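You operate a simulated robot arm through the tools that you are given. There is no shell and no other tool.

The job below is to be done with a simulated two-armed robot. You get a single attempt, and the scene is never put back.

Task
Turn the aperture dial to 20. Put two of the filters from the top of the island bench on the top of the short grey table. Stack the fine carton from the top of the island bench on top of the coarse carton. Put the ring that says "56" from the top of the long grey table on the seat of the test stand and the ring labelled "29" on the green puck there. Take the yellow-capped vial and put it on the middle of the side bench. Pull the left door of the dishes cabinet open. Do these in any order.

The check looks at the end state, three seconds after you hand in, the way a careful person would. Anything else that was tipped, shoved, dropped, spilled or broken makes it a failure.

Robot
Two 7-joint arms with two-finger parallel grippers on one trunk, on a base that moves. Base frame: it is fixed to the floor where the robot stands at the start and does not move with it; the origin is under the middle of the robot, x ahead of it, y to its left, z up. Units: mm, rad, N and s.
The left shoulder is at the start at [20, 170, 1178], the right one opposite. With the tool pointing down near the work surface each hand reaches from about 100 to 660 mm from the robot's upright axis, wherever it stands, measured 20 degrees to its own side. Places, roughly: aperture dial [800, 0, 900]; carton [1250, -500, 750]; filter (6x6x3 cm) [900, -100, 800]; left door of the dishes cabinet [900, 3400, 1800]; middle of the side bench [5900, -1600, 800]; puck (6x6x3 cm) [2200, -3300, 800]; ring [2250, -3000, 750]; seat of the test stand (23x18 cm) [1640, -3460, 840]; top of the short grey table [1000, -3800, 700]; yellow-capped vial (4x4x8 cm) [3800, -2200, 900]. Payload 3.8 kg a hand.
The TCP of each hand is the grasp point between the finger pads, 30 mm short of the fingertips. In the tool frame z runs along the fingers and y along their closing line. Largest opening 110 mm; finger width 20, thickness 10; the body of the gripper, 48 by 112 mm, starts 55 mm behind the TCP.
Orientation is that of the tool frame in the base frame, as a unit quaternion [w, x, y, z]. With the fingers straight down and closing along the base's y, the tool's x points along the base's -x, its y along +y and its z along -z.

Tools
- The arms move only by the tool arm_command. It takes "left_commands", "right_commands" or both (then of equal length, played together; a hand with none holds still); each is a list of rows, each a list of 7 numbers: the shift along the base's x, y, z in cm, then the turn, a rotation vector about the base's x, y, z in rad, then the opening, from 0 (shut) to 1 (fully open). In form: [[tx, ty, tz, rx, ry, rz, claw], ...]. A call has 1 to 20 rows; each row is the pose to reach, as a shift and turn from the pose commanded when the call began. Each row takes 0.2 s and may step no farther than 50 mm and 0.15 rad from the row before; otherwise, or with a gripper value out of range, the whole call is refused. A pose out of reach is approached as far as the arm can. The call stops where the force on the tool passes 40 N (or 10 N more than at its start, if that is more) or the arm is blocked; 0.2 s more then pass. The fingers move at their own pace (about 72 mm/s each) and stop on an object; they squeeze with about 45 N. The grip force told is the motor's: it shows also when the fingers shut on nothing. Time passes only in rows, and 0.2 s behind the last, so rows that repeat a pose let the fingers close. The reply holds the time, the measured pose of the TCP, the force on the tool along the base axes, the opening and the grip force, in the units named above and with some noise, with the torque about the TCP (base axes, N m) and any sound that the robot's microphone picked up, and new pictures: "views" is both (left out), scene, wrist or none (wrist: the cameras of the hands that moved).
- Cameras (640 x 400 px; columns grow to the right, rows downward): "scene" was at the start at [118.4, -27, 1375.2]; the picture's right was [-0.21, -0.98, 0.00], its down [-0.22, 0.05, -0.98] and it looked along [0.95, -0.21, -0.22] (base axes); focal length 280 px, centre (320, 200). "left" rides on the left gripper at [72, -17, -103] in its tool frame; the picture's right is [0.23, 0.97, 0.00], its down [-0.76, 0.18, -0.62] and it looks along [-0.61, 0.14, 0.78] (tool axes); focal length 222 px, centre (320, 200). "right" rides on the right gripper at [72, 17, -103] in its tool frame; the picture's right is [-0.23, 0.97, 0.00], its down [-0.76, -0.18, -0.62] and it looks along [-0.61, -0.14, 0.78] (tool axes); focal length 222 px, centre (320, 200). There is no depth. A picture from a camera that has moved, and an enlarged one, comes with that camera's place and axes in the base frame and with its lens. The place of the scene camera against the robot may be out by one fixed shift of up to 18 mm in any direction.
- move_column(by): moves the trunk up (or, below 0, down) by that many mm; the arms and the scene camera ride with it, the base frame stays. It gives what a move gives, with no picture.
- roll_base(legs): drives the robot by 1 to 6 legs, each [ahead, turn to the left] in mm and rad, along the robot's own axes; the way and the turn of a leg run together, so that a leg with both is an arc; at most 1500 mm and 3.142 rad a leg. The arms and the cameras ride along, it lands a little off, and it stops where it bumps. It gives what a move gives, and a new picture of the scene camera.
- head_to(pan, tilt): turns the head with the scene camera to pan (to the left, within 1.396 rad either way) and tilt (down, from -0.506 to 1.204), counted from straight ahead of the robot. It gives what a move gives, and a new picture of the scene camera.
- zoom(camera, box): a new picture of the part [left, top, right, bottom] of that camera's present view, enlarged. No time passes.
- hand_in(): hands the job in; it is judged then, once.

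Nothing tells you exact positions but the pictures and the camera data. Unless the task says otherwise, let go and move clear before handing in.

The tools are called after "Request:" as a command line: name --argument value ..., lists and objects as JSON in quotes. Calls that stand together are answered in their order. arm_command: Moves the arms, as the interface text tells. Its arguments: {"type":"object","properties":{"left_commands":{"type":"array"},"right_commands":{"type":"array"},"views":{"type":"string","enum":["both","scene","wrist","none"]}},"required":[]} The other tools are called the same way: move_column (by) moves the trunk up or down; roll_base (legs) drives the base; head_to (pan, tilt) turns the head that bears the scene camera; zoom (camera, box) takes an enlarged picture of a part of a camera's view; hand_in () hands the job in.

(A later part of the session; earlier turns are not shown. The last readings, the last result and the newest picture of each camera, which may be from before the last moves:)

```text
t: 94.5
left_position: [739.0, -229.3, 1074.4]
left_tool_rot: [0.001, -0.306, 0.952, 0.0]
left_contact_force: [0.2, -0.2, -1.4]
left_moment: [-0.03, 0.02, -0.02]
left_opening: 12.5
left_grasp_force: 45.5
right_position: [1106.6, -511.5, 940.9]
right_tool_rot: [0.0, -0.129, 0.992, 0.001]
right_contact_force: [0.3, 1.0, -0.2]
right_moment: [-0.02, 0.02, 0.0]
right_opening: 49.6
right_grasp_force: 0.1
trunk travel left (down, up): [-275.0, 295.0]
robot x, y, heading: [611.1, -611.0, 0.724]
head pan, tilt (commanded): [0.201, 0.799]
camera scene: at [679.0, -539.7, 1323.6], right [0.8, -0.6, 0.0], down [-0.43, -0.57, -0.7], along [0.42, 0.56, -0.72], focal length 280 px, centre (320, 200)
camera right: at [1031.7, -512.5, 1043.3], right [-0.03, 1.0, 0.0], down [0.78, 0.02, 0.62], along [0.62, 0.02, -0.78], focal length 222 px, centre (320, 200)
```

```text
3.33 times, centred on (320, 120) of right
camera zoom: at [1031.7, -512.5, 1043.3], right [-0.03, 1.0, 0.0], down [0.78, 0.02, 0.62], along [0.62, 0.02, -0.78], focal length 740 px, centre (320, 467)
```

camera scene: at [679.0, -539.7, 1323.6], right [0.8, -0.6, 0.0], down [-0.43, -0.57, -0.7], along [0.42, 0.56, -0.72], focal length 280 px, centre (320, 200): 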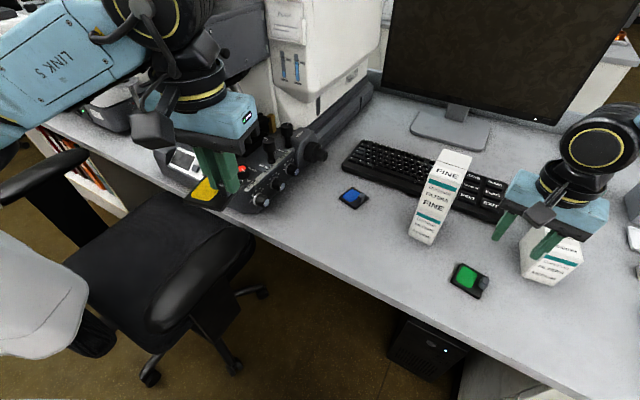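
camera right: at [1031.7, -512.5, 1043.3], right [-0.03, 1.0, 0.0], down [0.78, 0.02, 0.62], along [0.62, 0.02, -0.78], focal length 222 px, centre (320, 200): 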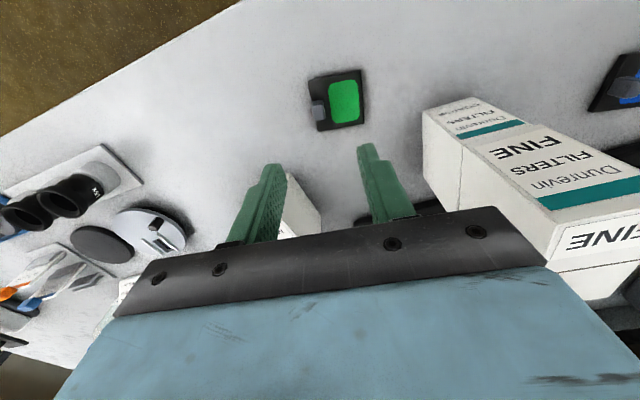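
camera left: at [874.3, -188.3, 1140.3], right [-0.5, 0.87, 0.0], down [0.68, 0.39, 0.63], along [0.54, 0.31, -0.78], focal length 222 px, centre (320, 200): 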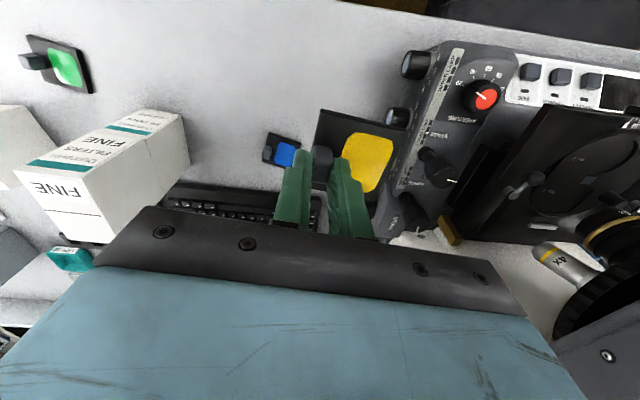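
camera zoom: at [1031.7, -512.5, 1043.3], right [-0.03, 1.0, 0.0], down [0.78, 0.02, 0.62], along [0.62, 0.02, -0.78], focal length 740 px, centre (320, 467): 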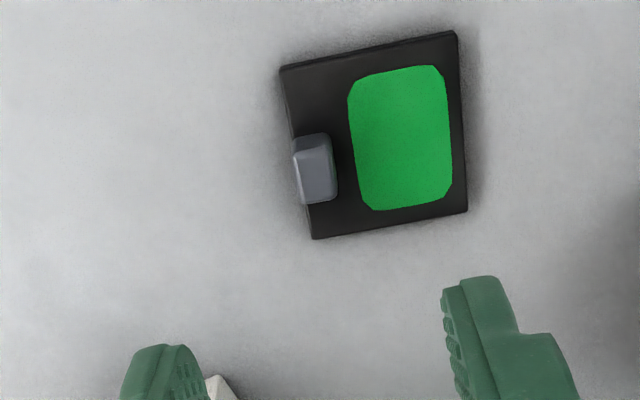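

Green plate centre (1105, −490), yaw ≈0.20, post at (1109.5, −512). Aligning, descending and closing the right hand on the post.

Request:
arm_command --right_commands '[[0.29, -0.05, -3, 0, 0, -0.055, 0.45], [0.29, -0.05, -6, 0, 0, -0.055, 0.45], [0.29, -0.05, -9, 0, 0, -0.055, 0.45], [0.29, -0.05, -11.5, 0, 0, -0.055, 0.45], [0.29, -0.05, -13, 0, 0, -0.055, 0.45], [0.29, -0.05, -13.6, 0, 0, -0.055, 0.45], [0.29, -0.05, -13.6, 0, 0, -0.055, 0.45]]' --views "wrist"

Request:
zoom --camera "right" --box '[240, 80, 400, 200]'

```text
t: 96.1
left_position: [739.1, -229.8, 1075.2]
left_tool_rot: [0.002, -0.306, 0.952, 0.0]
left_contact_force: [0.6, -0.9, 0.1]
left_moment: [-0.02, -0.02, -0.01]
left_opening: 12.5
left_grasp_force: 45.0
right_position: [1106.9, -537.1, 842.6]
right_tool_rot: [0.0, -0.101, 0.995, 0.0]
right_contact_force: [0.3, -0.1, -0.4]
right_moment: [0.0, 0.02, -0.02]
right_opening: 49.4
right_grasp_force: 0.0
right hand out of reach, approached as far as the arm can: row 3, 4, 5, 6, 7
trunk travel left (down, up): [-275.0, 295.0]
robot x, y, heading: [609.4, -614.0, 0.724]
head pan, tilt (commanded): [0.201, 0.799]
camera right: at [1032.4, -535.2, 946.4], right [0.03, 1.0, 0.0], down [0.78, -0.02, 0.62], along [0.62, -0.01, -0.78], focal length 222 px, centre (320, 200)
```

right: 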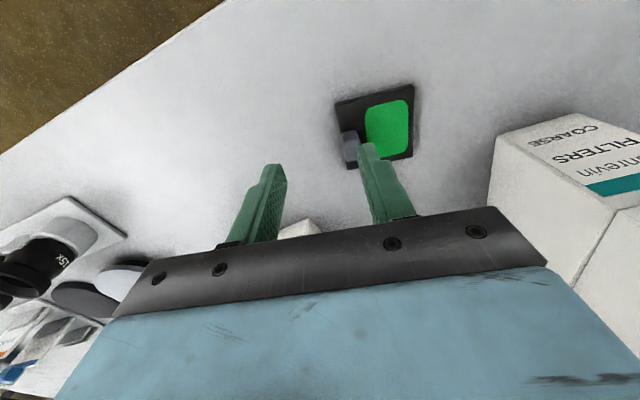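

```text
3.33 times, centred on (320, 140) of right
camera zoom: at [1032.4, -535.2, 946.4], right [0.03, 1.0, 0.0], down [0.78, -0.02, 0.62], along [0.62, -0.01, -0.78], focal length 740 px, centre (320, 400)
```

zoom: 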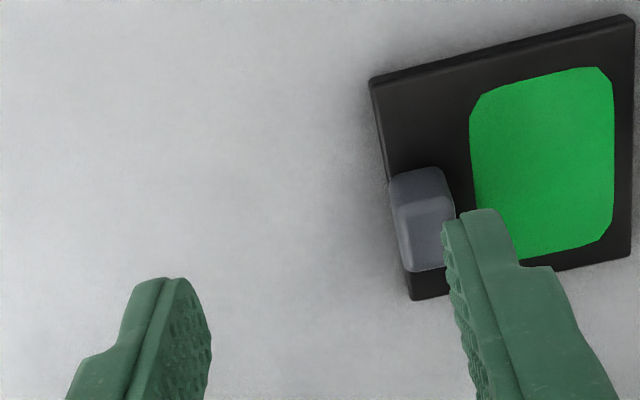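

The right arm again hits a limit as it goes low, so the height relative to the shoulder is the issue. I'll raise the hand, lower the trunk by 150 mm, and retry.

Request:
arm_command --right_commands '[[0, 0, 4, 0, 0, 0, 0.45], [0, 0.8, 8, 0, 0, 0, 0.45], [0.2, 1.6, 12, 0, 0, 0, 0.45], [0.2, 2.5, 16, 0, 0, 0, 0.45], [0.2, 2.5, 20, 0, 0, 0, 0.45]]' --views "none"

Request:
move_column --by -150

Request:
arm_command --right_commands '[[0, 0, -2, 0, 0, 0, 0.45]]' --views "both"

```text
t: 97.3
left_position: [739.1, -229.5, 1074.5]
left_tool_rot: [0.002, -0.306, 0.952, 0.001]
left_contact_force: [-0.4, 0.0, -0.6]
left_moment: [-0.03, 0.0, 0.02]
left_opening: 12.5
left_grasp_force: 45.3
right_position: [1108.6, -512.8, 1045.3]
right_tool_rot: [0.001, -0.101, 0.995, 0.0]
right_contact_force: [0.1, -0.5, -0.2]
right_moment: [0.0, 0.04, -0.03]
right_opening: 49.4
right_grasp_force: 0.1
trunk travel left (down, up): [-275.0, 295.0]
robot x, y, heading: [609.9, -614.4, 0.722]
head pan, tilt (commanded): [0.201, 0.799]
```

```text
t: 99.0
left_position: [738.7, -228.0, 925.7]
left_tool_rot: [0.002, -0.306, 0.952, 0.001]
left_contact_force: [0.4, -1.0, -0.6]
left_moment: [0.04, -0.04, -0.01]
left_opening: 12.5
left_grasp_force: 44.8
right_position: [1109.2, -512.3, 895.0]
right_tool_rot: [0.001, -0.101, 0.995, 0.001]
right_contact_force: [-0.2, 0.6, 0.4]
right_moment: [-0.03, -0.02, -0.03]
right_opening: 49.5
right_grasp_force: 0.0
trunk travel left (down, up): [-125.0, 445.0]
robot x, y, heading: [606.1, -614.2, 0.723]
head pan, tilt (commanded): [0.201, 0.799]
```

```text
t: 99.5
left_position: [738.8, -230.5, 924.5]
left_tool_rot: [0.001, -0.305, 0.952, 0.0]
left_contact_force: [-0.6, -0.4, -0.1]
left_moment: [0.0, -0.01, 0.03]
left_opening: 12.4
left_grasp_force: 45.3
right_position: [1108.2, -512.5, 874.6]
right_tool_rot: [0.002, -0.101, 0.995, 0.001]
right_contact_force: [0.0, -0.2, -0.6]
right_moment: [-0.05, -0.02, -0.02]
right_opening: 49.5
right_grasp_force: 0.0
trunk travel left (down, up): [-125.0, 445.0]
robot x, y, heading: [612.1, -613.2, 0.725]
head pan, tilt (commanded): [0.201, 0.799]
camera scene: at [678.6, -539.8, 1173.6], right [0.8, -0.6, 0.0], down [-0.43, -0.57, -0.7], along [0.42, 0.56, -0.72], focal length 280 px, centre (320, 200)
camera right: at [1034.3, -510.2, 978.2], right [0.02, 1.0, 0.0], down [0.78, -0.02, 0.62], along [0.62, -0.01, -0.78], focal length 222 px, centre (320, 200)
```

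scene: 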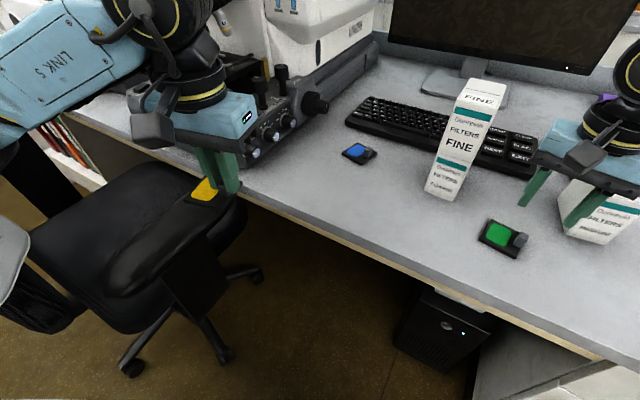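
right: 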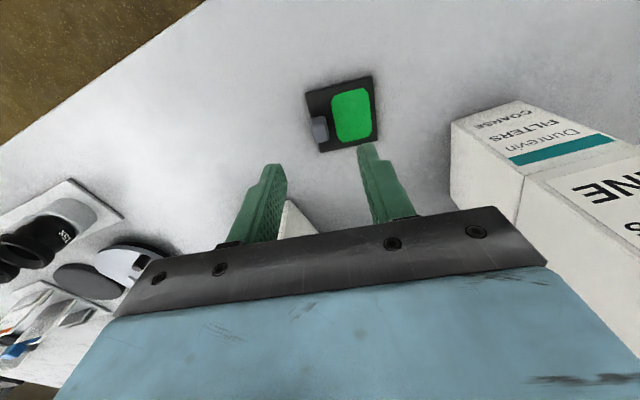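

The hand now stays on target at z≈875. I'll check how close the MEDIUM carton is before going lower.

Request:
zoom --camera "right" --box '[220, 60, 420, 240]'

Request:
zoom --camera "scene" --box '[460, 60, 640, 280]'

```text
2.22 times, centred on (320, 150) of right
camera zoom: at [1034.3, -510.2, 978.2], right [0.02, 1.0, 0.0], down [0.78, -0.02, 0.62], along [0.62, -0.01, -0.78], focal length 494 px, centre (320, 311)
```

zoom: 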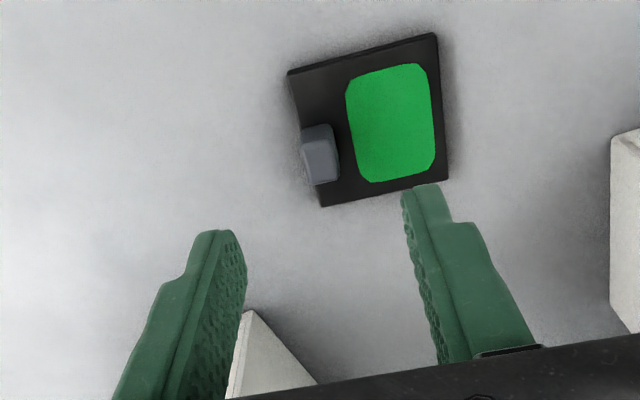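

```text
1.82 times, centred on (550, 170) of scene
camera zoom: at [678.6, -539.8, 1173.6], right [0.8, -0.6, 0.0], down [-0.43, -0.57, -0.7], along [0.42, 0.56, -0.72], focal length 510 px, centre (-98, 254)
```

zoom: 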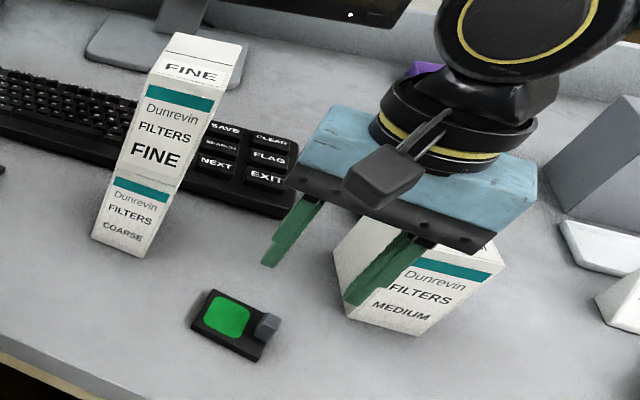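

Clear of MEDIUM. Descending on the green post and closing.

Request:
arm_command --right_commands '[[0.1, 0, -2.5, 0, 0, 0, 0.45], [0.1, 0, -5, 0, 0, 0, 0.45], [0.1, 0, -6.5, 0, 0, 0, 0.45], [0.1, 0, -7.0, 0, 0, 0, 0.45], [0.1, 0, -7.0, 0, 0, 0, 0.2], [0.1, 0, -7.0, 0, 0, 0, 0], [0.1, 0, -7.0, 0, 0, 0, 0]]' --views "wrist"

```text
t: 101.0
left_position: [738.7, -229.9, 924.3]
left_tool_rot: [0.001, -0.306, 0.952, 0.0]
left_contact_force: [0.3, -0.3, -0.5]
left_moment: [-0.01, -0.02, -0.02]
left_opening: 12.6
left_grasp_force: 45.2
right_position: [1108.0, -513.7, 804.8]
right_tool_rot: [0.0, -0.103, 0.995, 0.0]
right_contact_force: [0.5, 1.2, 0.0]
right_moment: [-0.03, 0.0, -0.04]
right_opening: 12.3
right_grasp_force: 45.6
trunk travel left (down, up): [-125.0, 445.0]
robot x, y, heading: [608.9, -608.9, 0.726]
head pan, tilt (commanded): [0.201, 0.799]
camera right: at [1034.9, -510.2, 908.0], right [0.03, 1.0, 0.0], down [0.78, -0.02, 0.62], along [0.62, -0.01, -0.78], focal length 222 px, centre (320, 200)
```

right: 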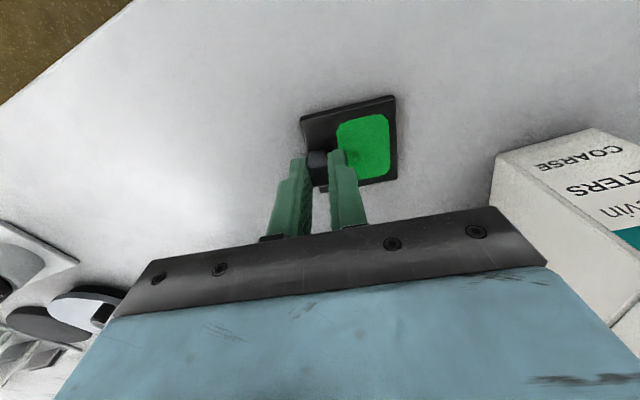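

Green is gripped. Lifting gently and retracting the right hand toward me.

Request:
arm_command --right_commands '[[0, 0, 0.4, 0, 0, 0, 0], [0, 0, 1.0, 0, 0, 0, 0], [0, 0, 2, 0, 0, 0, 0], [0, 0, 3.5, 0, 0, 0, 0], [0, 0, 5.5, 0, 0, 0, 0], [0, 0, 8, 0, 0, 0, 0], [0, 0, 10.5, 0, 0, 0, 0], [0, 0, 13, 0, 0, 0, 0], [0, 0, 15.5, 0, 0, 0, 0], [-2, -0.4, 18, 0, 0, 0, 0], [-4.5, -0.8, 20, 0, 0, 0, 0], [-7, -1.3, 22, 0, 0, 0, 0], [-9, -1.6, 23, 0, 0, 0, 0], [-10.5, -1.8, 23, 0, 0, 0, 0]]' --views "both"

```text
t: 104.0
left_position: [738.6, -228.7, 925.5]
left_tool_rot: [0.002, -0.305, 0.952, 0.0]
left_contact_force: [-0.2, -0.2, -0.4]
left_moment: [0.02, 0.04, 0.0]
left_opening: 12.3
left_grasp_force: 44.9
right_position: [1003.4, -530.8, 1032.9]
right_tool_rot: [0.0, -0.101, 0.995, 0.002]
right_contact_force: [0.0, 0.0, 1.0]
right_moment: [0.01, 0.0, 0.0]
right_opening: 12.3
right_grasp_force: 45.2
trunk travel left (down, up): [-125.0, 445.0]
robot x, y, heading: [609.0, -610.5, 0.725]
head pan, tilt (commanded): [0.201, 0.799]
camera scene: at [678.3, -539.9, 1173.6], right [0.8, -0.6, 0.0], down [-0.43, -0.57, -0.7], along [0.42, 0.56, -0.72], focal length 280 px, centre (320, 200)
camera right: at [929.5, -529.5, 1138.0], right [0.03, 1.0, 0.0], down [0.78, -0.02, 0.62], along [0.62, -0.01, -0.78], focal length 222 px, centre (320, 200)
```

scene: 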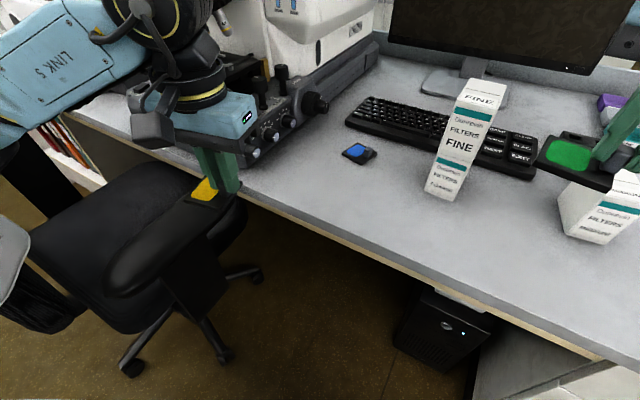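
right: 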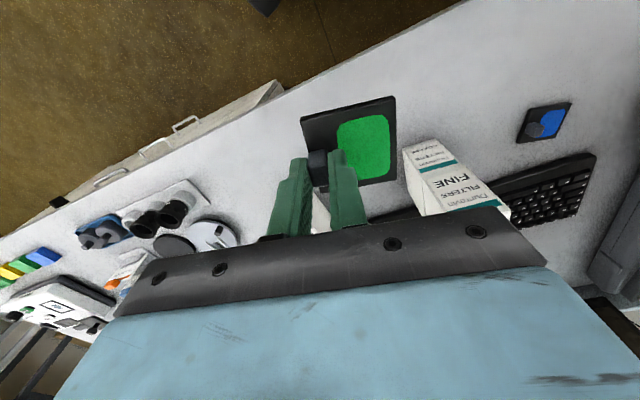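

Both filters are in hand. I'll back away from the bench, turn toward −y and look at the way to the grey tables.

Request:
roll_base --legs '[[-320, 0], [0, -2.1]]'

Request:
head_to --pan 0.0 --tilt 0.25

```text
t: 111.3
left_position: [619.9, -1138.5, 924.9]
left_tool_rot: [0.001, 0.684, 0.729, 0.0]
left_contact_force: [0.1, -0.4, -0.1]
left_moment: [-0.03, 0.01, 0.0]
left_opening: 12.4
left_grasp_force: 44.6
right_position: [221.9, -1203.9, 1035.0]
right_tool_rot: [0.001, 0.821, 0.572, 0.0]
right_contact_force: [-0.3, -0.4, -0.2]
right_moment: [0.03, 0.0, -0.01]
right_opening: 12.5
right_grasp_force: 45.0
trunk travel left (down, up): [-125.0, 445.0]
robot x, y, heading: [365.6, -823.7, -1.407]
head pan, tilt (commanded): [0.201, 0.799]
camera scene: at [404.0, -927.8, 1173.6], right [-0.93, -0.36, 0.0], down [-0.26, 0.67, -0.7], along [0.25, -0.65, -0.72], focal length 280 px, centre (320, 200)
```

scene: 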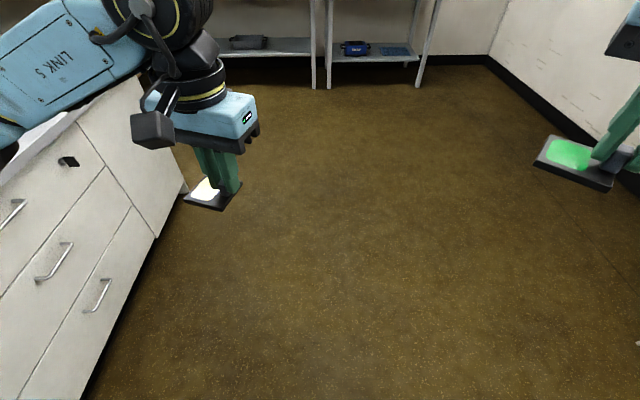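

```text
t: 112.2
left_position: [620.6, -1138.8, 924.8]
left_tool_rot: [0.001, 0.685, 0.729, -0.001]
left_contact_force: [-0.2, 0.3, 0.3]
left_moment: [0.02, 0.0, -0.04]
left_opening: 12.2
left_grasp_force: 45.1
right_position: [223.2, -1202.7, 1034.8]
right_tool_rot: [0.001, 0.821, 0.571, 0.001]
right_contact_force: [-0.1, 0.7, 0.0]
right_moment: [-0.02, 0.01, 0.01]
right_opening: 12.9
right_grasp_force: 45.4
trunk travel left (down, up): [-125.0, 445.0]
robot x, y, heading: [369.0, -822.9, -1.403]
head pan, tilt (commanded): [0.0, 0.25]
camera scene: at [390.6, -944.6, 1222.6], right [-0.99, -0.16, 0.0], down [-0.04, 0.24, -0.97], along [0.16, -0.96, -0.25], focal length 280 px, centre (320, 200)
```

scene: 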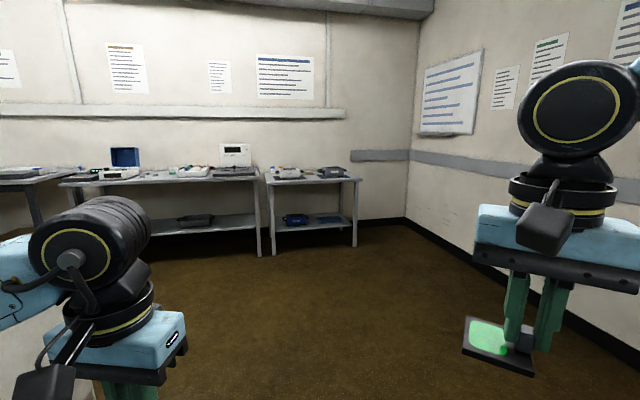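

The short grey table is straight ahead at about (954, −3800), top z≈700; my heading already points at the approach spot. Driving 2 m forward, then I'll look again.

Request:
roll_base --legs '[[1000, 0], [900, 0]]'

Request:
head_to --pan 0.0 --tilt 0.5

Request:
head_to --pan 0.8 --tilt 0.4

```text
t: 121.8
left_position: [939.4, -3015.0, 924.1]
left_tool_rot: [0.002, 0.683, 0.73, -0.001]
left_contact_force: [0.2, -0.4, 0.2]
left_moment: [-0.02, 0.02, 0.03]
left_opening: 12.6
left_grasp_force: 45.4
right_position: [541.9, -3082.5, 1033.7]
right_tool_rot: [0.001, 0.819, 0.573, 0.001]
right_contact_force: [0.1, -0.3, -0.4]
right_moment: [0.01, -0.01, 0.0]
right_opening: 12.7
right_grasp_force: 44.9
trunk travel left (down, up): [-125.0, 445.0]
robot x, y, heading: [682.1, -2706.5, -1.395]
head pan, tilt (commanded): [0.0, 0.25]
camera scene: at [708.7, -2823.8, 1222.7], right [-0.99, -0.17, 0.0], down [-0.04, 0.24, -0.97], along [0.16, -0.95, -0.25], focal length 280 px, centre (320, 200)
```

scene: 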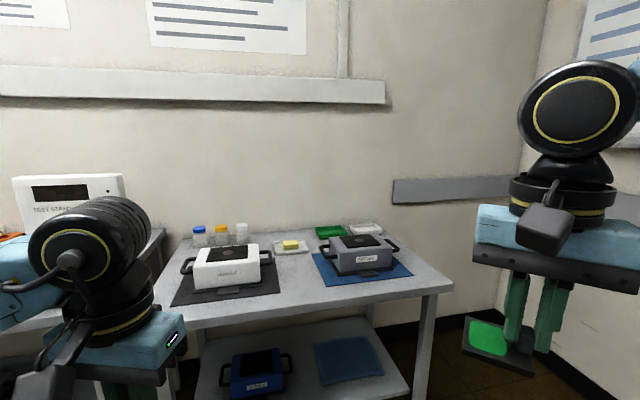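

```text
t: 122.6
left_position: [939.1, -3016.3, 925.0]
left_tool_rot: [0.001, 0.683, 0.73, -0.002]
left_contact_force: [-0.5, -0.3, -0.3]
left_moment: [-0.03, 0.0, -0.02]
left_opening: 12.6
left_grasp_force: 44.9
right_position: [541.2, -3083.2, 1034.6]
right_tool_rot: [0.001, 0.819, 0.574, 0.0]
right_contact_force: [0.6, -0.8, -1.0]
right_moment: [0.01, 0.02, 0.0]
right_opening: 12.6
right_grasp_force: 45.2
trunk travel left (down, up): [-125.0, 445.0]
robot x, y, heading: [682.5, -2703.5, -1.405]
head pan, tilt (commanded): [0.0, 0.499]
camera scene: at [708.2, -2821.2, 1199.6], right [-0.99, -0.17, 0.0], down [-0.08, 0.47, -0.88], along [0.15, -0.87, -0.48], focal length 280 px, centre (320, 200)
```

scene: 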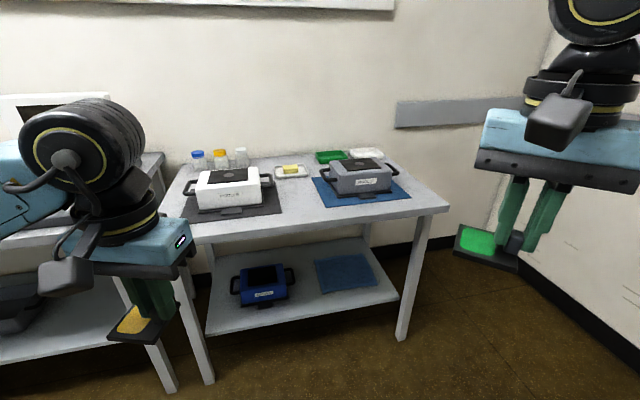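

```text
t: 123.7
left_position: [939.7, -3015.9, 925.5]
left_tool_rot: [0.001, 0.683, 0.73, -0.001]
left_contact_force: [0.1, 0.7, -0.5]
left_moment: [-0.01, 0.01, 0.0]
left_opening: 12.5
left_grasp_force: 45.0
right_position: [543.2, -3082.8, 1034.6]
right_tool_rot: [0.002, 0.819, 0.573, 0.001]
right_contact_force: [-0.6, -0.9, -0.3]
right_moment: [-0.02, 0.01, 0.0]
right_opening: 12.3
right_grasp_force: 44.5
trunk travel left (down, up): [-125.0, 445.0]
robot x, y, heading: [679.6, -2703.6, -1.4]
head pan, tilt (commanded): [0.799, 0.4]
camera scene: at [769.2, -2784.0, 1208.7], right [-0.57, -0.82, 0.0], down [-0.32, 0.22, -0.92], along [0.76, -0.52, -0.39], focal length 280 px, centre (320, 200)
```

scene: 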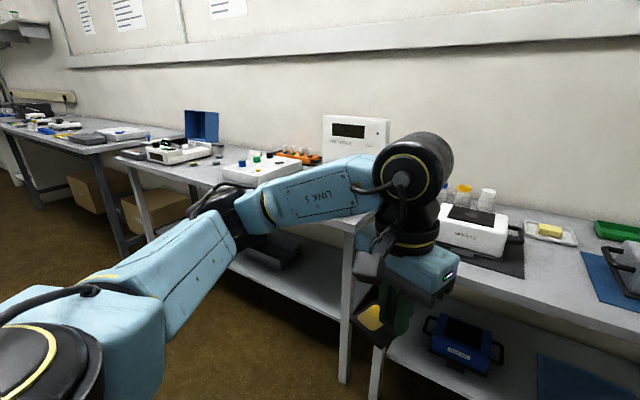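

The short grey table's front edge is at about e≈3600 (my bench-aligned frame), with a free strip ~120 mm deep in front of the mats. I'll drive to stand square in front of it.

Request:
roll_base --legs '[[0, -0.11], [560, 0], [0, 0.35]]'

Request:
head_to --pan 0.0 --tilt 0.9

```text
t: 128.6
left_position: [1038.3, -3507.7, 925.6]
left_tool_rot: [0.001, 0.591, 0.806, -0.001]
left_contact_force: [-1.1, -0.6, -0.6]
left_moment: [0.01, -0.01, 0.03]
left_opening: 12.4
left_grasp_force: 45.0
right_position: [667.2, -3665.7, 1033.9]
right_tool_rot: [0.002, 0.745, 0.667, 0.0]
right_contact_force: [0.2, -0.3, 0.5]
right_moment: [-0.01, 0.04, 0.0]
right_opening: 12.6
right_grasp_force: 44.7
trunk travel left (down, up): [-125.0, 445.0]
robot x, y, heading: [715.3, -3262.2, -1.163]
head pan, tilt (commanded): [0.799, 0.4]
camera scene: at [816.4, -3323.8, 1208.7], right [-0.35, -0.93, 0.0], down [-0.36, 0.14, -0.92], along [0.86, -0.33, -0.39], focal length 280 px, centre (320, 200)
```

scene: 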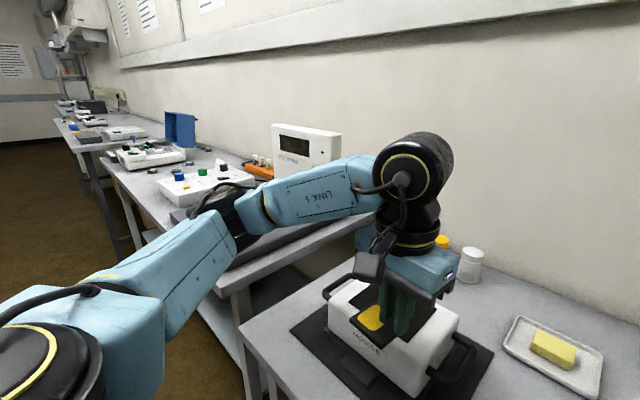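

```text
t: 129.7
left_position: [1037.3, -3508.3, 925.3]
left_tool_rot: [0.002, 0.592, 0.806, -0.001]
left_contact_force: [-0.3, -0.8, -1.5]
left_moment: [-0.01, 0.01, -0.01]
left_opening: 12.4
left_grasp_force: 45.3
right_position: [668.0, -3665.9, 1034.2]
right_tool_rot: [0.001, 0.746, 0.666, 0.0]
right_contact_force: [0.4, 0.6, 0.0]
right_moment: [0.0, 0.02, 0.01]
right_opening: 12.6
right_grasp_force: 45.2
trunk travel left (down, up): [-125.0, 445.0]
robot x, y, heading: [716.8, -3266.5, -1.159]
head pan, tilt (commanded): [0.0, 0.901]
camera scene: at [759.5, -3360.3, 1165.8], right [-0.92, -0.4, 0.0], down [-0.31, 0.72, -0.62], along [0.25, -0.57, -0.78], focal length 280 px, centre (320, 200)
```

scene: 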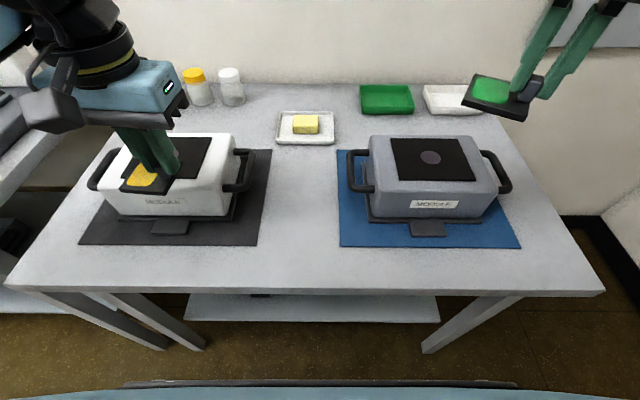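

The table's free spots: a lane between the two mats (centre n≈−606) and the front-right corner beside the blue mat. I'll put yellow in the lane with the left hand: raise, slide over, and square up.

Request:
arm_command --left_commands '[[0, 0, 3, 0, 0, 0.03, 0], [0, 0, 6, 0, 0, 0.06, 0], [-3, -1.2, 7, 0, 0, 0.106, 0], [-6.5, -2.6, 7, 0, 0, 0.106, 0], [-10, -4, 7, 0, 0, 0.106, 0], [-13.5, -5.4, 7, 0, 0, 0.106, 0], [-16.3, -6.6, 7, 0, 0, 0.106, 0], [-16.3, -6.6, 4, 0, 0, 0.106, 0], [-16.3, -6.6, 1, 0, 0, 0.106, 0], [-16.3, -6.6, -2, 0, 0, 0.106, 0], [-16.3, -6.6, -5, 0, 0, 0.106, 0]]' --views "both"

```text
t: 132.1
left_position: [874.0, -3572.2, 874.6]
left_tool_rot: [0.001, 0.548, 0.837, -0.001]
left_contact_force: [-0.5, 0.7, -0.7]
left_moment: [0.01, -0.02, -0.01]
left_opening: 12.4
left_grasp_force: 44.7
right_position: [666.3, -3665.5, 1034.3]
right_tool_rot: [0.001, 0.744, 0.668, 0.0]
right_contact_force: [-0.1, -0.3, 0.0]
right_moment: [0.02, 0.0, -0.01]
right_opening: 12.8
right_grasp_force: 45.3
trunk travel left (down, up): [-125.0, 445.0]
robot x, y, heading: [714.9, -3265.2, -1.169]
head pan, tilt (commanded): [0.0, 0.901]
camera scene: at [759.5, -3360.4, 1165.7], right [-0.92, -0.4, 0.0], down [-0.31, 0.72, -0.62], along [0.25, -0.57, -0.78], focal length 280 px, centre (320, 200)
camera left: at [830.4, -3513.5, 977.6], right [0.8, 0.6, 0.0], down [0.47, -0.63, 0.63], along [0.37, -0.5, -0.78], focal length 222 px, centre (320, 200)
```

scene: 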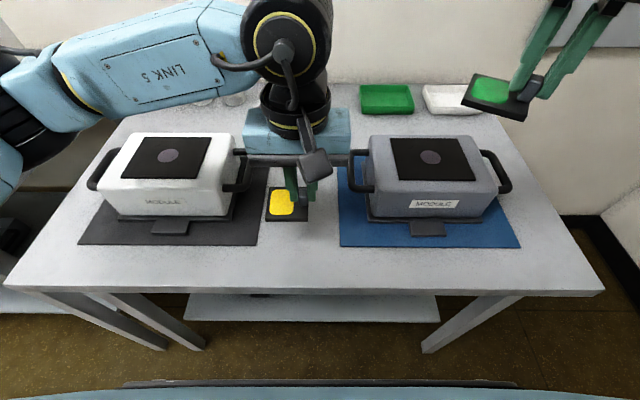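
left: 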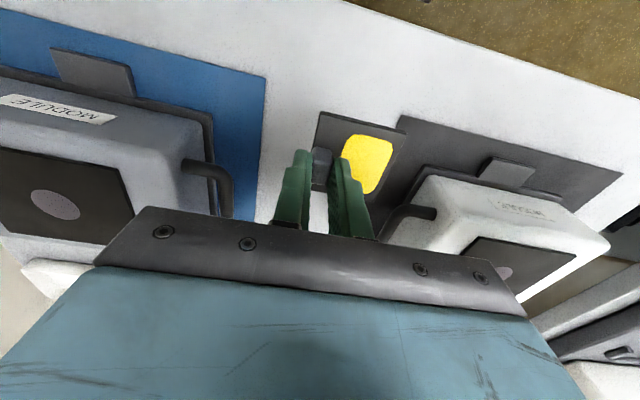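

The lane and landing spot check out (plate will land at n≈−600, e≈3624). Lowering toward the table.

Request:
arm_command --left_commands '[[0, 0, -2, 0, 0, 0, 0], [0, 0, -4, 0, 0, 0, 0], [0, 0, -6, 0, 0, 0, 0], [0, 0, -7.5, 0, 0, 0, 0], [0, 0, -8.2, 0, 0, 0, 0], [0, 0, -8.6, 0, 0, 0, 0], [0, 0, -9.0, 0, 0, 0, 0], [0, 0, -9.3, 0, 0, 0, 0]]' --views "both"

```text
t: 133.9
left_position: [874.4, -3573.6, 785.1]
left_tool_rot: [0.004, 0.547, 0.837, -0.004]
left_contact_force: [1.8, 3.6, 30.7]
left_moment: [0.56, 0.03, -0.02]
left_opening: 12.6
left_grasp_force: 44.8
right_position: [666.6, -3664.8, 1034.6]
right_tool_rot: [0.001, 0.745, 0.667, -0.001]
right_contact_force: [0.2, -0.5, -0.2]
right_moment: [0.03, 0.02, 0.02]
right_opening: 12.4
right_grasp_force: 44.9
trunk travel left (down, up): [-125.0, 445.0]
robot x, y, heading: [714.4, -3264.7, -1.166]
head pan, tilt (commanded): [0.0, 0.901]
camera scene: at [759.0, -3358.7, 1166.3], right [-0.92, -0.4, 0.0], down [-0.31, 0.72, -0.62], along [0.25, -0.57, -0.78], focal length 280 px, centre (320, 200)
camera left: at [830.9, -3513.9, 888.6], right [0.8, 0.6, 0.0], down [0.47, -0.62, 0.63], along [0.37, -0.51, -0.78], focal length 222 px, centre (320, 200)
```

scene: 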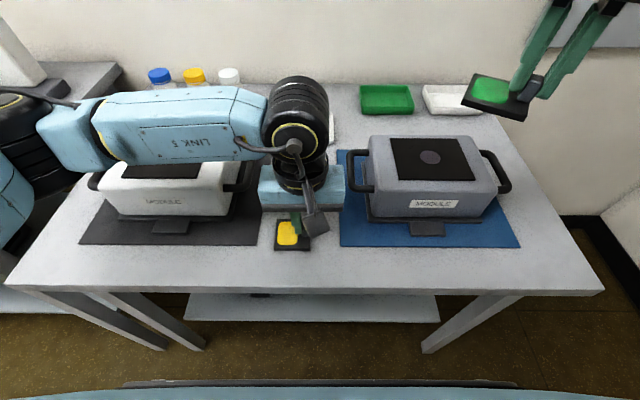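
left: 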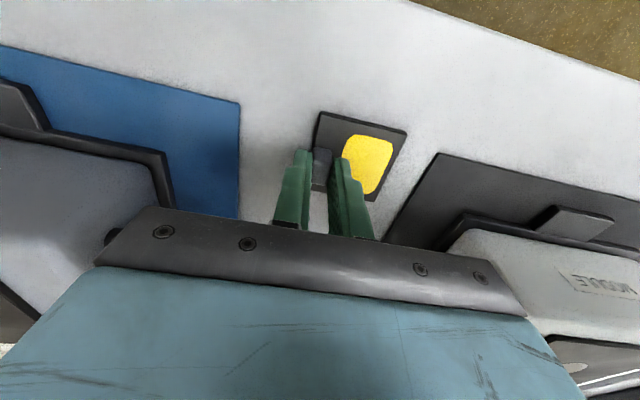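

The plate is on the table (contact at TCP z≈785, table ≈740). Easing the pressure, releasing and rising.

Request:
arm_command --left_commands '[[0, 0, 0.25, 0, 0, 0, 0], [0, 0, 0.25, 0, 0, 0, 0.15], [0, 0, 0.25, 0, 0, 0, 0.3], [0, 0, 0.25, 0, 0, 0, 0.4], [0, 0, 1.5, 0, 0, 0, 0.4], [0, 0, 4, 0, 0, 0, 0.4], [0, 0, 8, 0, 0, 0, 0.4], [0, 0, 12, 0, 0, 0, 0.4], [0, 0, 16, 0, 0, 0, 0.4]]' --views "both"

```text
t: 135.9
left_position: [873.4, -3574.8, 941.6]
left_tool_rot: [0.002, 0.548, 0.837, 0.0]
left_contact_force: [-0.4, -0.7, 0.0]
left_moment: [0.01, 0.02, 0.01]
left_opening: 44.0
left_grasp_force: 0.1
right_position: [666.5, -3667.3, 1034.2]
right_tool_rot: [0.001, 0.745, 0.667, 0.0]
right_contact_force: [0.4, -0.5, 0.0]
right_moment: [0.0, -0.02, 0.06]
right_opening: 12.6
right_grasp_force: 44.4
trunk travel left (down, up): [-125.0, 445.0]
robot x, y, heading: [712.0, -3267.7, -1.161]
head pan, tilt (commanded): [0.0, 0.901]
camera scene: at [759.2, -3360.2, 1165.7], right [-0.92, -0.4, 0.0], down [-0.31, 0.72, -0.62], along [0.25, -0.57, -0.78], focal length 280 px, centre (320, 200)
camera left: at [830.2, -3515.6, 1044.9], right [0.8, 0.6, 0.0], down [0.47, -0.63, 0.63], along [0.37, -0.5, -0.78], focal length 222 px, centre (320, 200)
```

scene: 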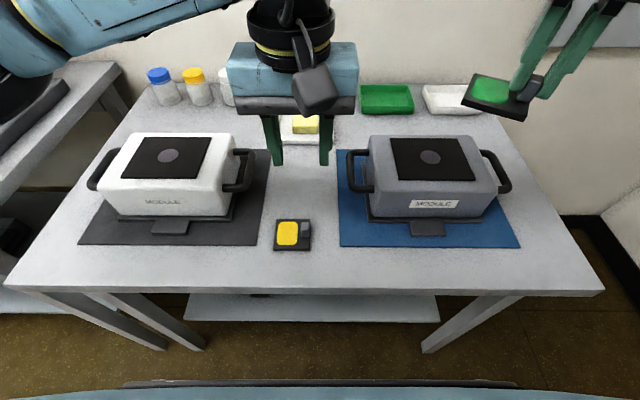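
left: 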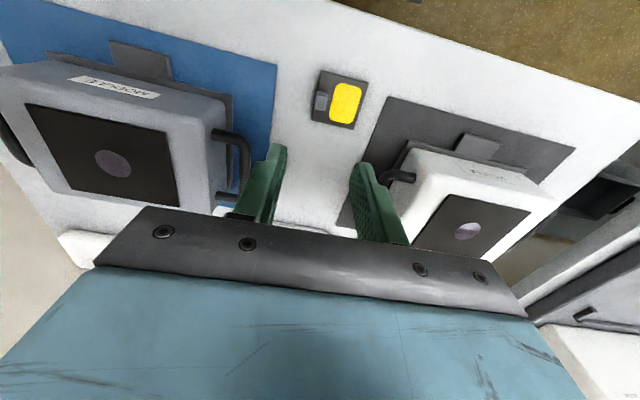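

Yellow is on the table. Now the green filter goes to the front-right corner beside the blue mat, with the right hand.

Request:
arm_command --right_commands '[[-3, 0, 0, 0, 0, 0.1, 0], [-6.5, -0.5, 0, 0, 0, 0.2, 0], [-10, -0.9, 0, 0, 0, 0.3, 0], [-13.5, -1.3, 0, 0, 0, 0.42, 0], [-17, -1.6, 0, 0, 0, 0.523, 0], [-18.4, -1.7, -3, 0, 0, 0.523, 0], [-18.4, -1.7, -7, 0, 0, 0.523, 0], [-18.4, -1.7, -11, 0, 0, 0.523, 0], [-18.4, -1.7, -14, 0, 0, 0.523, 0]]' --views "both"

```text
t: 137.9
left_position: [874.4, -3574.9, 941.1]
left_tool_rot: [0.001, 0.547, 0.837, -0.002]
left_contact_force: [-0.2, -0.1, -0.5]
left_moment: [-0.01, -0.01, -0.01]
left_opening: 44.2
left_grasp_force: 0.0
right_position: [482.8, -3681.4, 893.7]
right_tool_rot: [0.001, 0.548, 0.837, 0.0]
right_contact_force: [-0.5, -0.2, -0.4]
right_moment: [0.02, -0.02, 0.01]
right_opening: 12.4
right_grasp_force: 44.8
trunk travel left (down, up): [-125.0, 445.0]
robot x, y, heading: [718.3, -3261.1, -1.165]
head pan, tilt (commanded): [0.0, 0.901]
camera scene: at [759.3, -3360.4, 1165.7], right [-0.92, -0.4, 0.0], down [-0.31, 0.72, -0.62], along [0.25, -0.57, -0.78], focal length 280 px, centre (320, 200)
camera right: at [469.5, -3608.3, 997.7], right [0.98, 0.18, 0.0], down [0.14, -0.77, 0.62], along [0.12, -0.61, -0.78], focal length 222 px, centre (320, 200)
```

scene: 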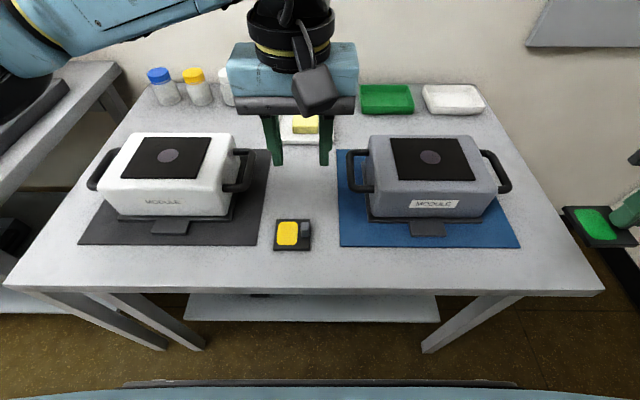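
right: 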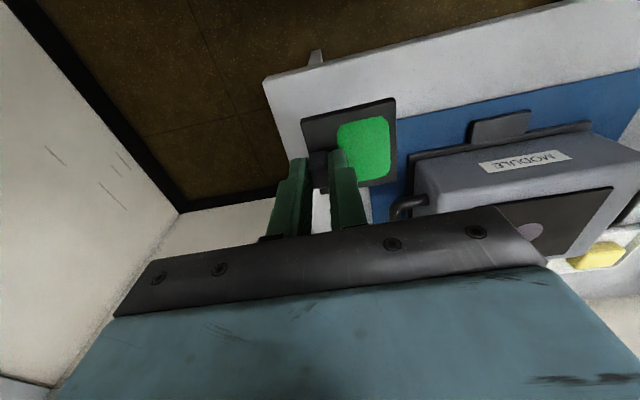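

From the wrist view the spot is free (table edge n≈−1075, mat edge n≈−980). Shifting 12 mm outward and lowering to contact.

Request:
arm_command --right_commands '[[-0.6, -0.25, -2, 0, 0, 0, 0], [-1.1, -0.48, -4.5, 0, 0, 0, 0], [-1.1, -0.48, -7, 0, 0, 0, 0], [-1.1, -0.48, -9, 0, 0, 0, 0], [-1.1, -0.48, -10, 0, 0, 0, 0], [-1.1, -0.48, -10.5, 0, 0, 0, 0], [-1.1, -0.48, -10.8, 0, 0, 0, 0], [-1.1, -0.48, -11.0, 0, 0, 0, 0]]' --views "both"

```text
t: 139.7
left_position: [875.2, -3574.9, 940.3]
left_tool_rot: [0.001, 0.547, 0.837, -0.001]
left_contact_force: [-0.4, -0.2, 0.1]
left_moment: [0.04, 0.05, -0.03]
left_opening: 43.8
left_grasp_force: 0.0
right_position: [471.6, -3689.1, 784.3]
right_tool_rot: [0.001, 0.548, 0.837, 0.001]
right_contact_force: [-0.6, -0.2, 0.6]
right_moment: [0.04, 0.01, 0.03]
right_opening: 12.4
right_grasp_force: 44.6
trunk travel left (down, up): [-125.0, 445.0]
robot x, y, heading: [714.5, -3265.6, -1.164]
head pan, tilt (commanded): [0.0, 0.901]
camera scene: at [759.4, -3360.2, 1165.8], right [-0.92, -0.4, 0.0], down [-0.31, 0.72, -0.62], along [0.25, -0.57, -0.78], focal length 280 px, centre (320, 200)
camera right: at [458.3, -3614.4, 887.8], right [0.98, 0.18, 0.0], down [0.14, -0.77, 0.62], along [0.11, -0.61, -0.78], focal length 222 px, centre (320, 200)
```

scene: 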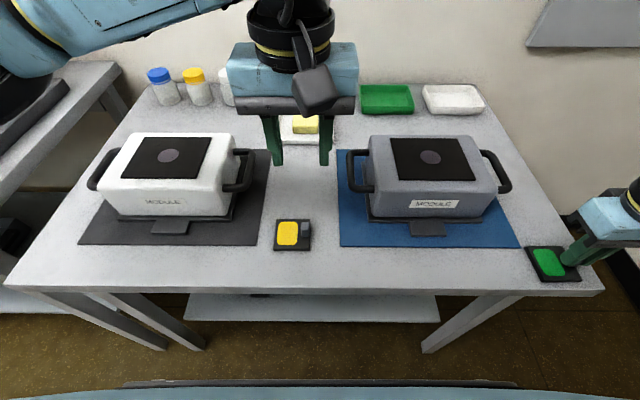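
right: 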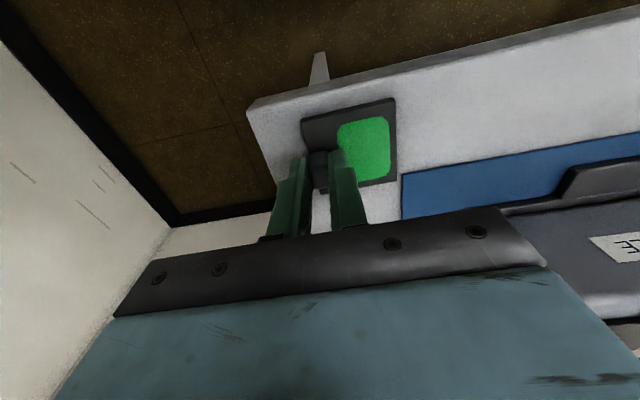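

Not touching yet; a few more millimetres down.

Request:
arm_command --right_commands '[[0, 0, -0.2, 0, 0, 0, 0], [0, 0, -0.4, 0, 0, 0, 0], [0, 0, -0.5, 0, 0, 0, 0]]' --views "none"

```text
t: 140.5
left_position: [875.4, -3573.9, 942.2]
left_tool_rot: [0.001, 0.548, 0.836, -0.001]
left_contact_force: [-0.2, -0.1, -0.1]
left_moment: [0.04, -0.02, 0.02]
left_opening: 44.0
left_grasp_force: 0.0
right_position: [471.1, -3688.2, 782.2]
right_tool_rot: [0.003, 0.547, 0.837, -0.003]
right_contact_force: [-6.3, -2.9, 33.0]
right_moment: [-0.06, -0.03, 0.02]
right_opening: 12.5
right_grasp_force: 44.4
trunk travel left (down, up): [-125.0, 445.0]
robot x, y, heading: [714.2, -3261.9, -1.166]
head pan, tilt (commanded): [0.0, 0.901]
```

Contact made. Easing off, releasing and rising.

Request:
arm_command --right_commands '[[0, 0, 0.3, 0, 0, 0, 0], [0, 0, 0.3, 0, 0, 0, 0.15], [0, 0, 0.3, 0, 0, 0, 0.3], [0, 0, 0.3, 0, 0, 0, 0.4], [0, 0, 1.5, 0, 0, 0, 0.4], [0, 0, 4, 0, 0, 0, 0.4], [0, 0, 8, 0, 0, 0, 0.4], [0, 0, 12, 0, 0, 0, 0.4], [0, 0, 16, 0, 0, 0, 0.4]]' --views "both"

```text
t: 142.5
left_position: [874.3, -3573.8, 941.0]
left_tool_rot: [0.002, 0.548, 0.836, 0.0]
left_contact_force: [-0.1, 0.5, -0.7]
left_moment: [-0.02, 0.03, 0.01]
left_opening: 44.1
left_grasp_force: 0.1
right_position: [471.2, -3685.9, 939.8]
right_tool_rot: [0.001, 0.547, 0.837, 0.001]
right_contact_force: [0.8, -0.1, -0.1]
right_moment: [0.03, -0.01, 0.01]
right_opening: 44.1
right_grasp_force: 0.1
trunk travel left (down, up): [-125.0, 445.0]
robot x, y, heading: [716.5, -3264.9, -1.164]
head pan, tilt (commanded): [0.0, 0.901]
camera scene: at [759.6, -3360.0, 1165.8], right [-0.92, -0.4, 0.0], down [-0.31, 0.72, -0.62], along [0.25, -0.57, -0.78], focal length 280 px, centre (320, 200)
camera right: at [457.8, -3613.2, 1043.7], right [0.98, 0.18, 0.0], down [0.14, -0.77, 0.62], along [0.12, -0.61, -0.78], focal length 222 px, centre (320, 200)
```

scene: 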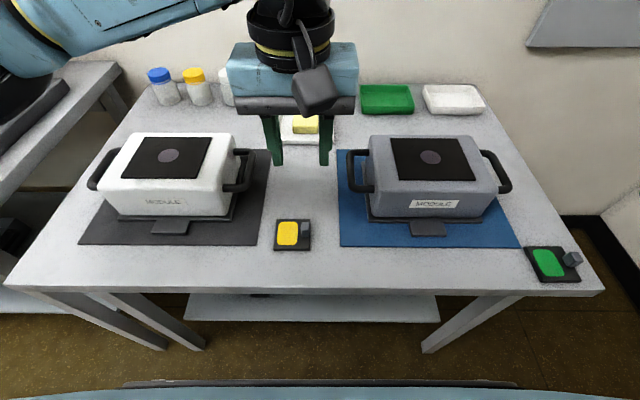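
right: 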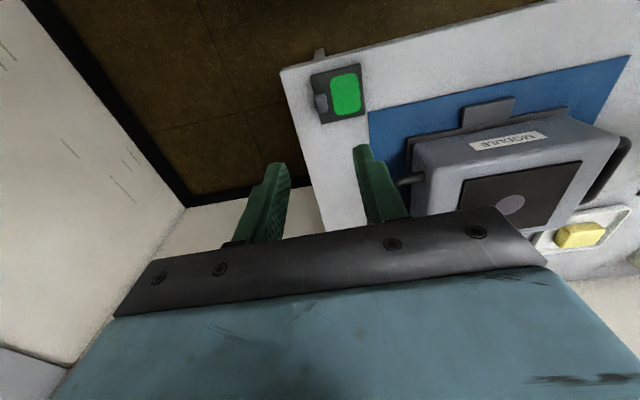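

Both filters are placed. Next, the rings: I'll raise the hands, back off, turn left along the wall and look at the next tables.

Request:
arm_command --left_commands '[[0, 0, 4, 0, 0, 0, 0.4], [0, 0, 8, 0, 0, 0, 0.4], [0, 0, 12, 0, 0, 0, 0.4]]' --right_commands '[[0, 0, 4, 0, 0, 0, 0.4], [0, 0, 8, 0, 0, 0, 0.4], [0, 0, 12, 0, 0, 0, 0.4]]' --views "none"

Request:
roll_base --legs '[[-350, 0], [0, 1.571]]'

Request:
head_to --pan -1.0 --tilt 0.4

Request:
head_to --pan 0.0 --tilt 0.4

```text
t: 143.3
left_position: [870.8, -3571.1, 1062.8]
left_tool_rot: [0.002, 0.548, 0.837, -0.001]
left_contact_force: [0.4, -0.1, 0.5]
left_moment: [-0.04, -0.01, -0.01]
left_opening: 43.9
left_grasp_force: 0.1
right_position: [471.6, -3688.0, 1061.0]
right_tool_rot: [0.002, 0.546, 0.838, 0.0]
right_contact_force: [-0.2, 0.7, -0.3]
right_moment: [0.01, -0.03, -0.02]
right_opening: 43.9
right_grasp_force: 0.1
trunk travel left (down, up): [-125.0, 445.0]
robot x, y, heading: [713.9, -3265.8, -1.164]
head pan, tilt (commanded): [0.0, 0.901]
```

```text
t: 149.4
left_position: [880.4, -2776.8, 1061.1]
left_tool_rot: [0.0, -0.213, 0.977, 0.0]
left_contact_force: [0.0, 0.3, -0.2]
left_moment: [-0.02, 0.02, -0.02]
left_opening: 44.1
left_grasp_force: 0.1
right_position: [1003.5, -3176.0, 1059.3]
right_tool_rot: [0.0, -0.213, 0.977, 0.001]
right_contact_force: [0.4, -0.2, 0.8]
right_moment: [0.0, -0.01, 0.01]
right_opening: 44.2
right_grasp_force: 0.0
trunk travel left (down, up): [-125.0, 445.0]
robot x, y, heading: [575.0, -2939.5, 0.424]
head pan, tilt (commanded): [0.0, 0.901]
camera scene: at [669.4, -2907.3, 1165.7], right [0.41, -0.91, 0.0], down [-0.71, -0.32, -0.62], along [0.57, 0.26, -0.78], focal length 280 px, centre (320, 200)
```

scene: 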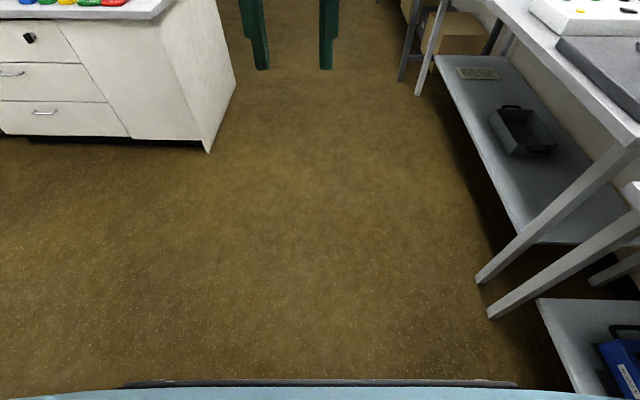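

```text
t: 150.7
left_position: [879.9, -2778.3, 1062.4]
left_tool_rot: [0.001, -0.213, 0.977, 0.001]
left_contact_force: [0.2, 0.0, -0.5]
left_moment: [0.0, 0.01, -0.03]
left_opening: 44.1
left_grasp_force: 0.1
right_position: [1003.9, -3177.4, 1059.8]
right_tool_rot: [0.001, -0.212, 0.977, 0.001]
right_contact_force: [0.1, 0.1, -0.3]
right_moment: [0.01, 0.0, -0.03]
right_opening: 44.1
right_grasp_force: 0.0
trunk travel left (down, up): [-125.0, 445.0]
robot x, y, heading: [576.1, -2941.8, 0.422]
head pan, tilt (commanded): [-1.0, 0.4]
camera scene: at [678.5, -2988.8, 1208.7], right [-0.54, -0.84, 0.0], down [-0.33, 0.21, -0.92], along [0.77, -0.5, -0.39], focal length 280 px, centre (320, 200)
```

scene: 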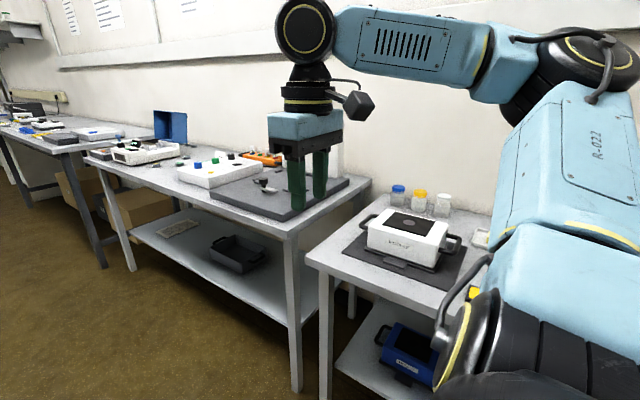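

```text
t: 152.0
left_position: [879.5, -2777.4, 1061.8]
left_tool_rot: [0.001, -0.213, 0.977, 0.0]
left_contact_force: [-0.3, -0.3, 0.1]
left_moment: [0.03, 0.0, -0.01]
left_opening: 43.9
left_grasp_force: 0.1
right_position: [1002.6, -3177.8, 1059.6]
right_tool_rot: [0.001, -0.212, 0.977, 0.002]
right_contact_force: [-0.4, 0.3, 0.3]
right_moment: [0.0, -0.01, 0.03]
right_opening: 44.1
right_grasp_force: 0.0
trunk travel left (down, up): [-125.0, 445.0]
robot x, y, heading: [577.7, -2942.9, 0.421]
head pan, tilt (commanded): [0.0, 0.4]
camera scene: at [685.0, -2900.4, 1208.7], right [0.41, -0.91, 0.0], down [-0.35, -0.16, -0.92], along [0.84, 0.38, -0.39], focal length 280 px, centre (320, 200)
```

scene: 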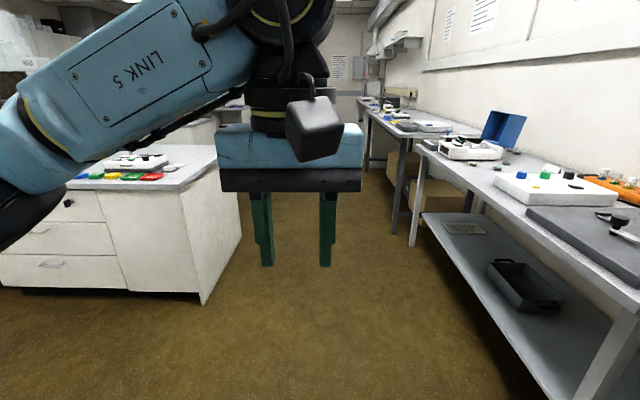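

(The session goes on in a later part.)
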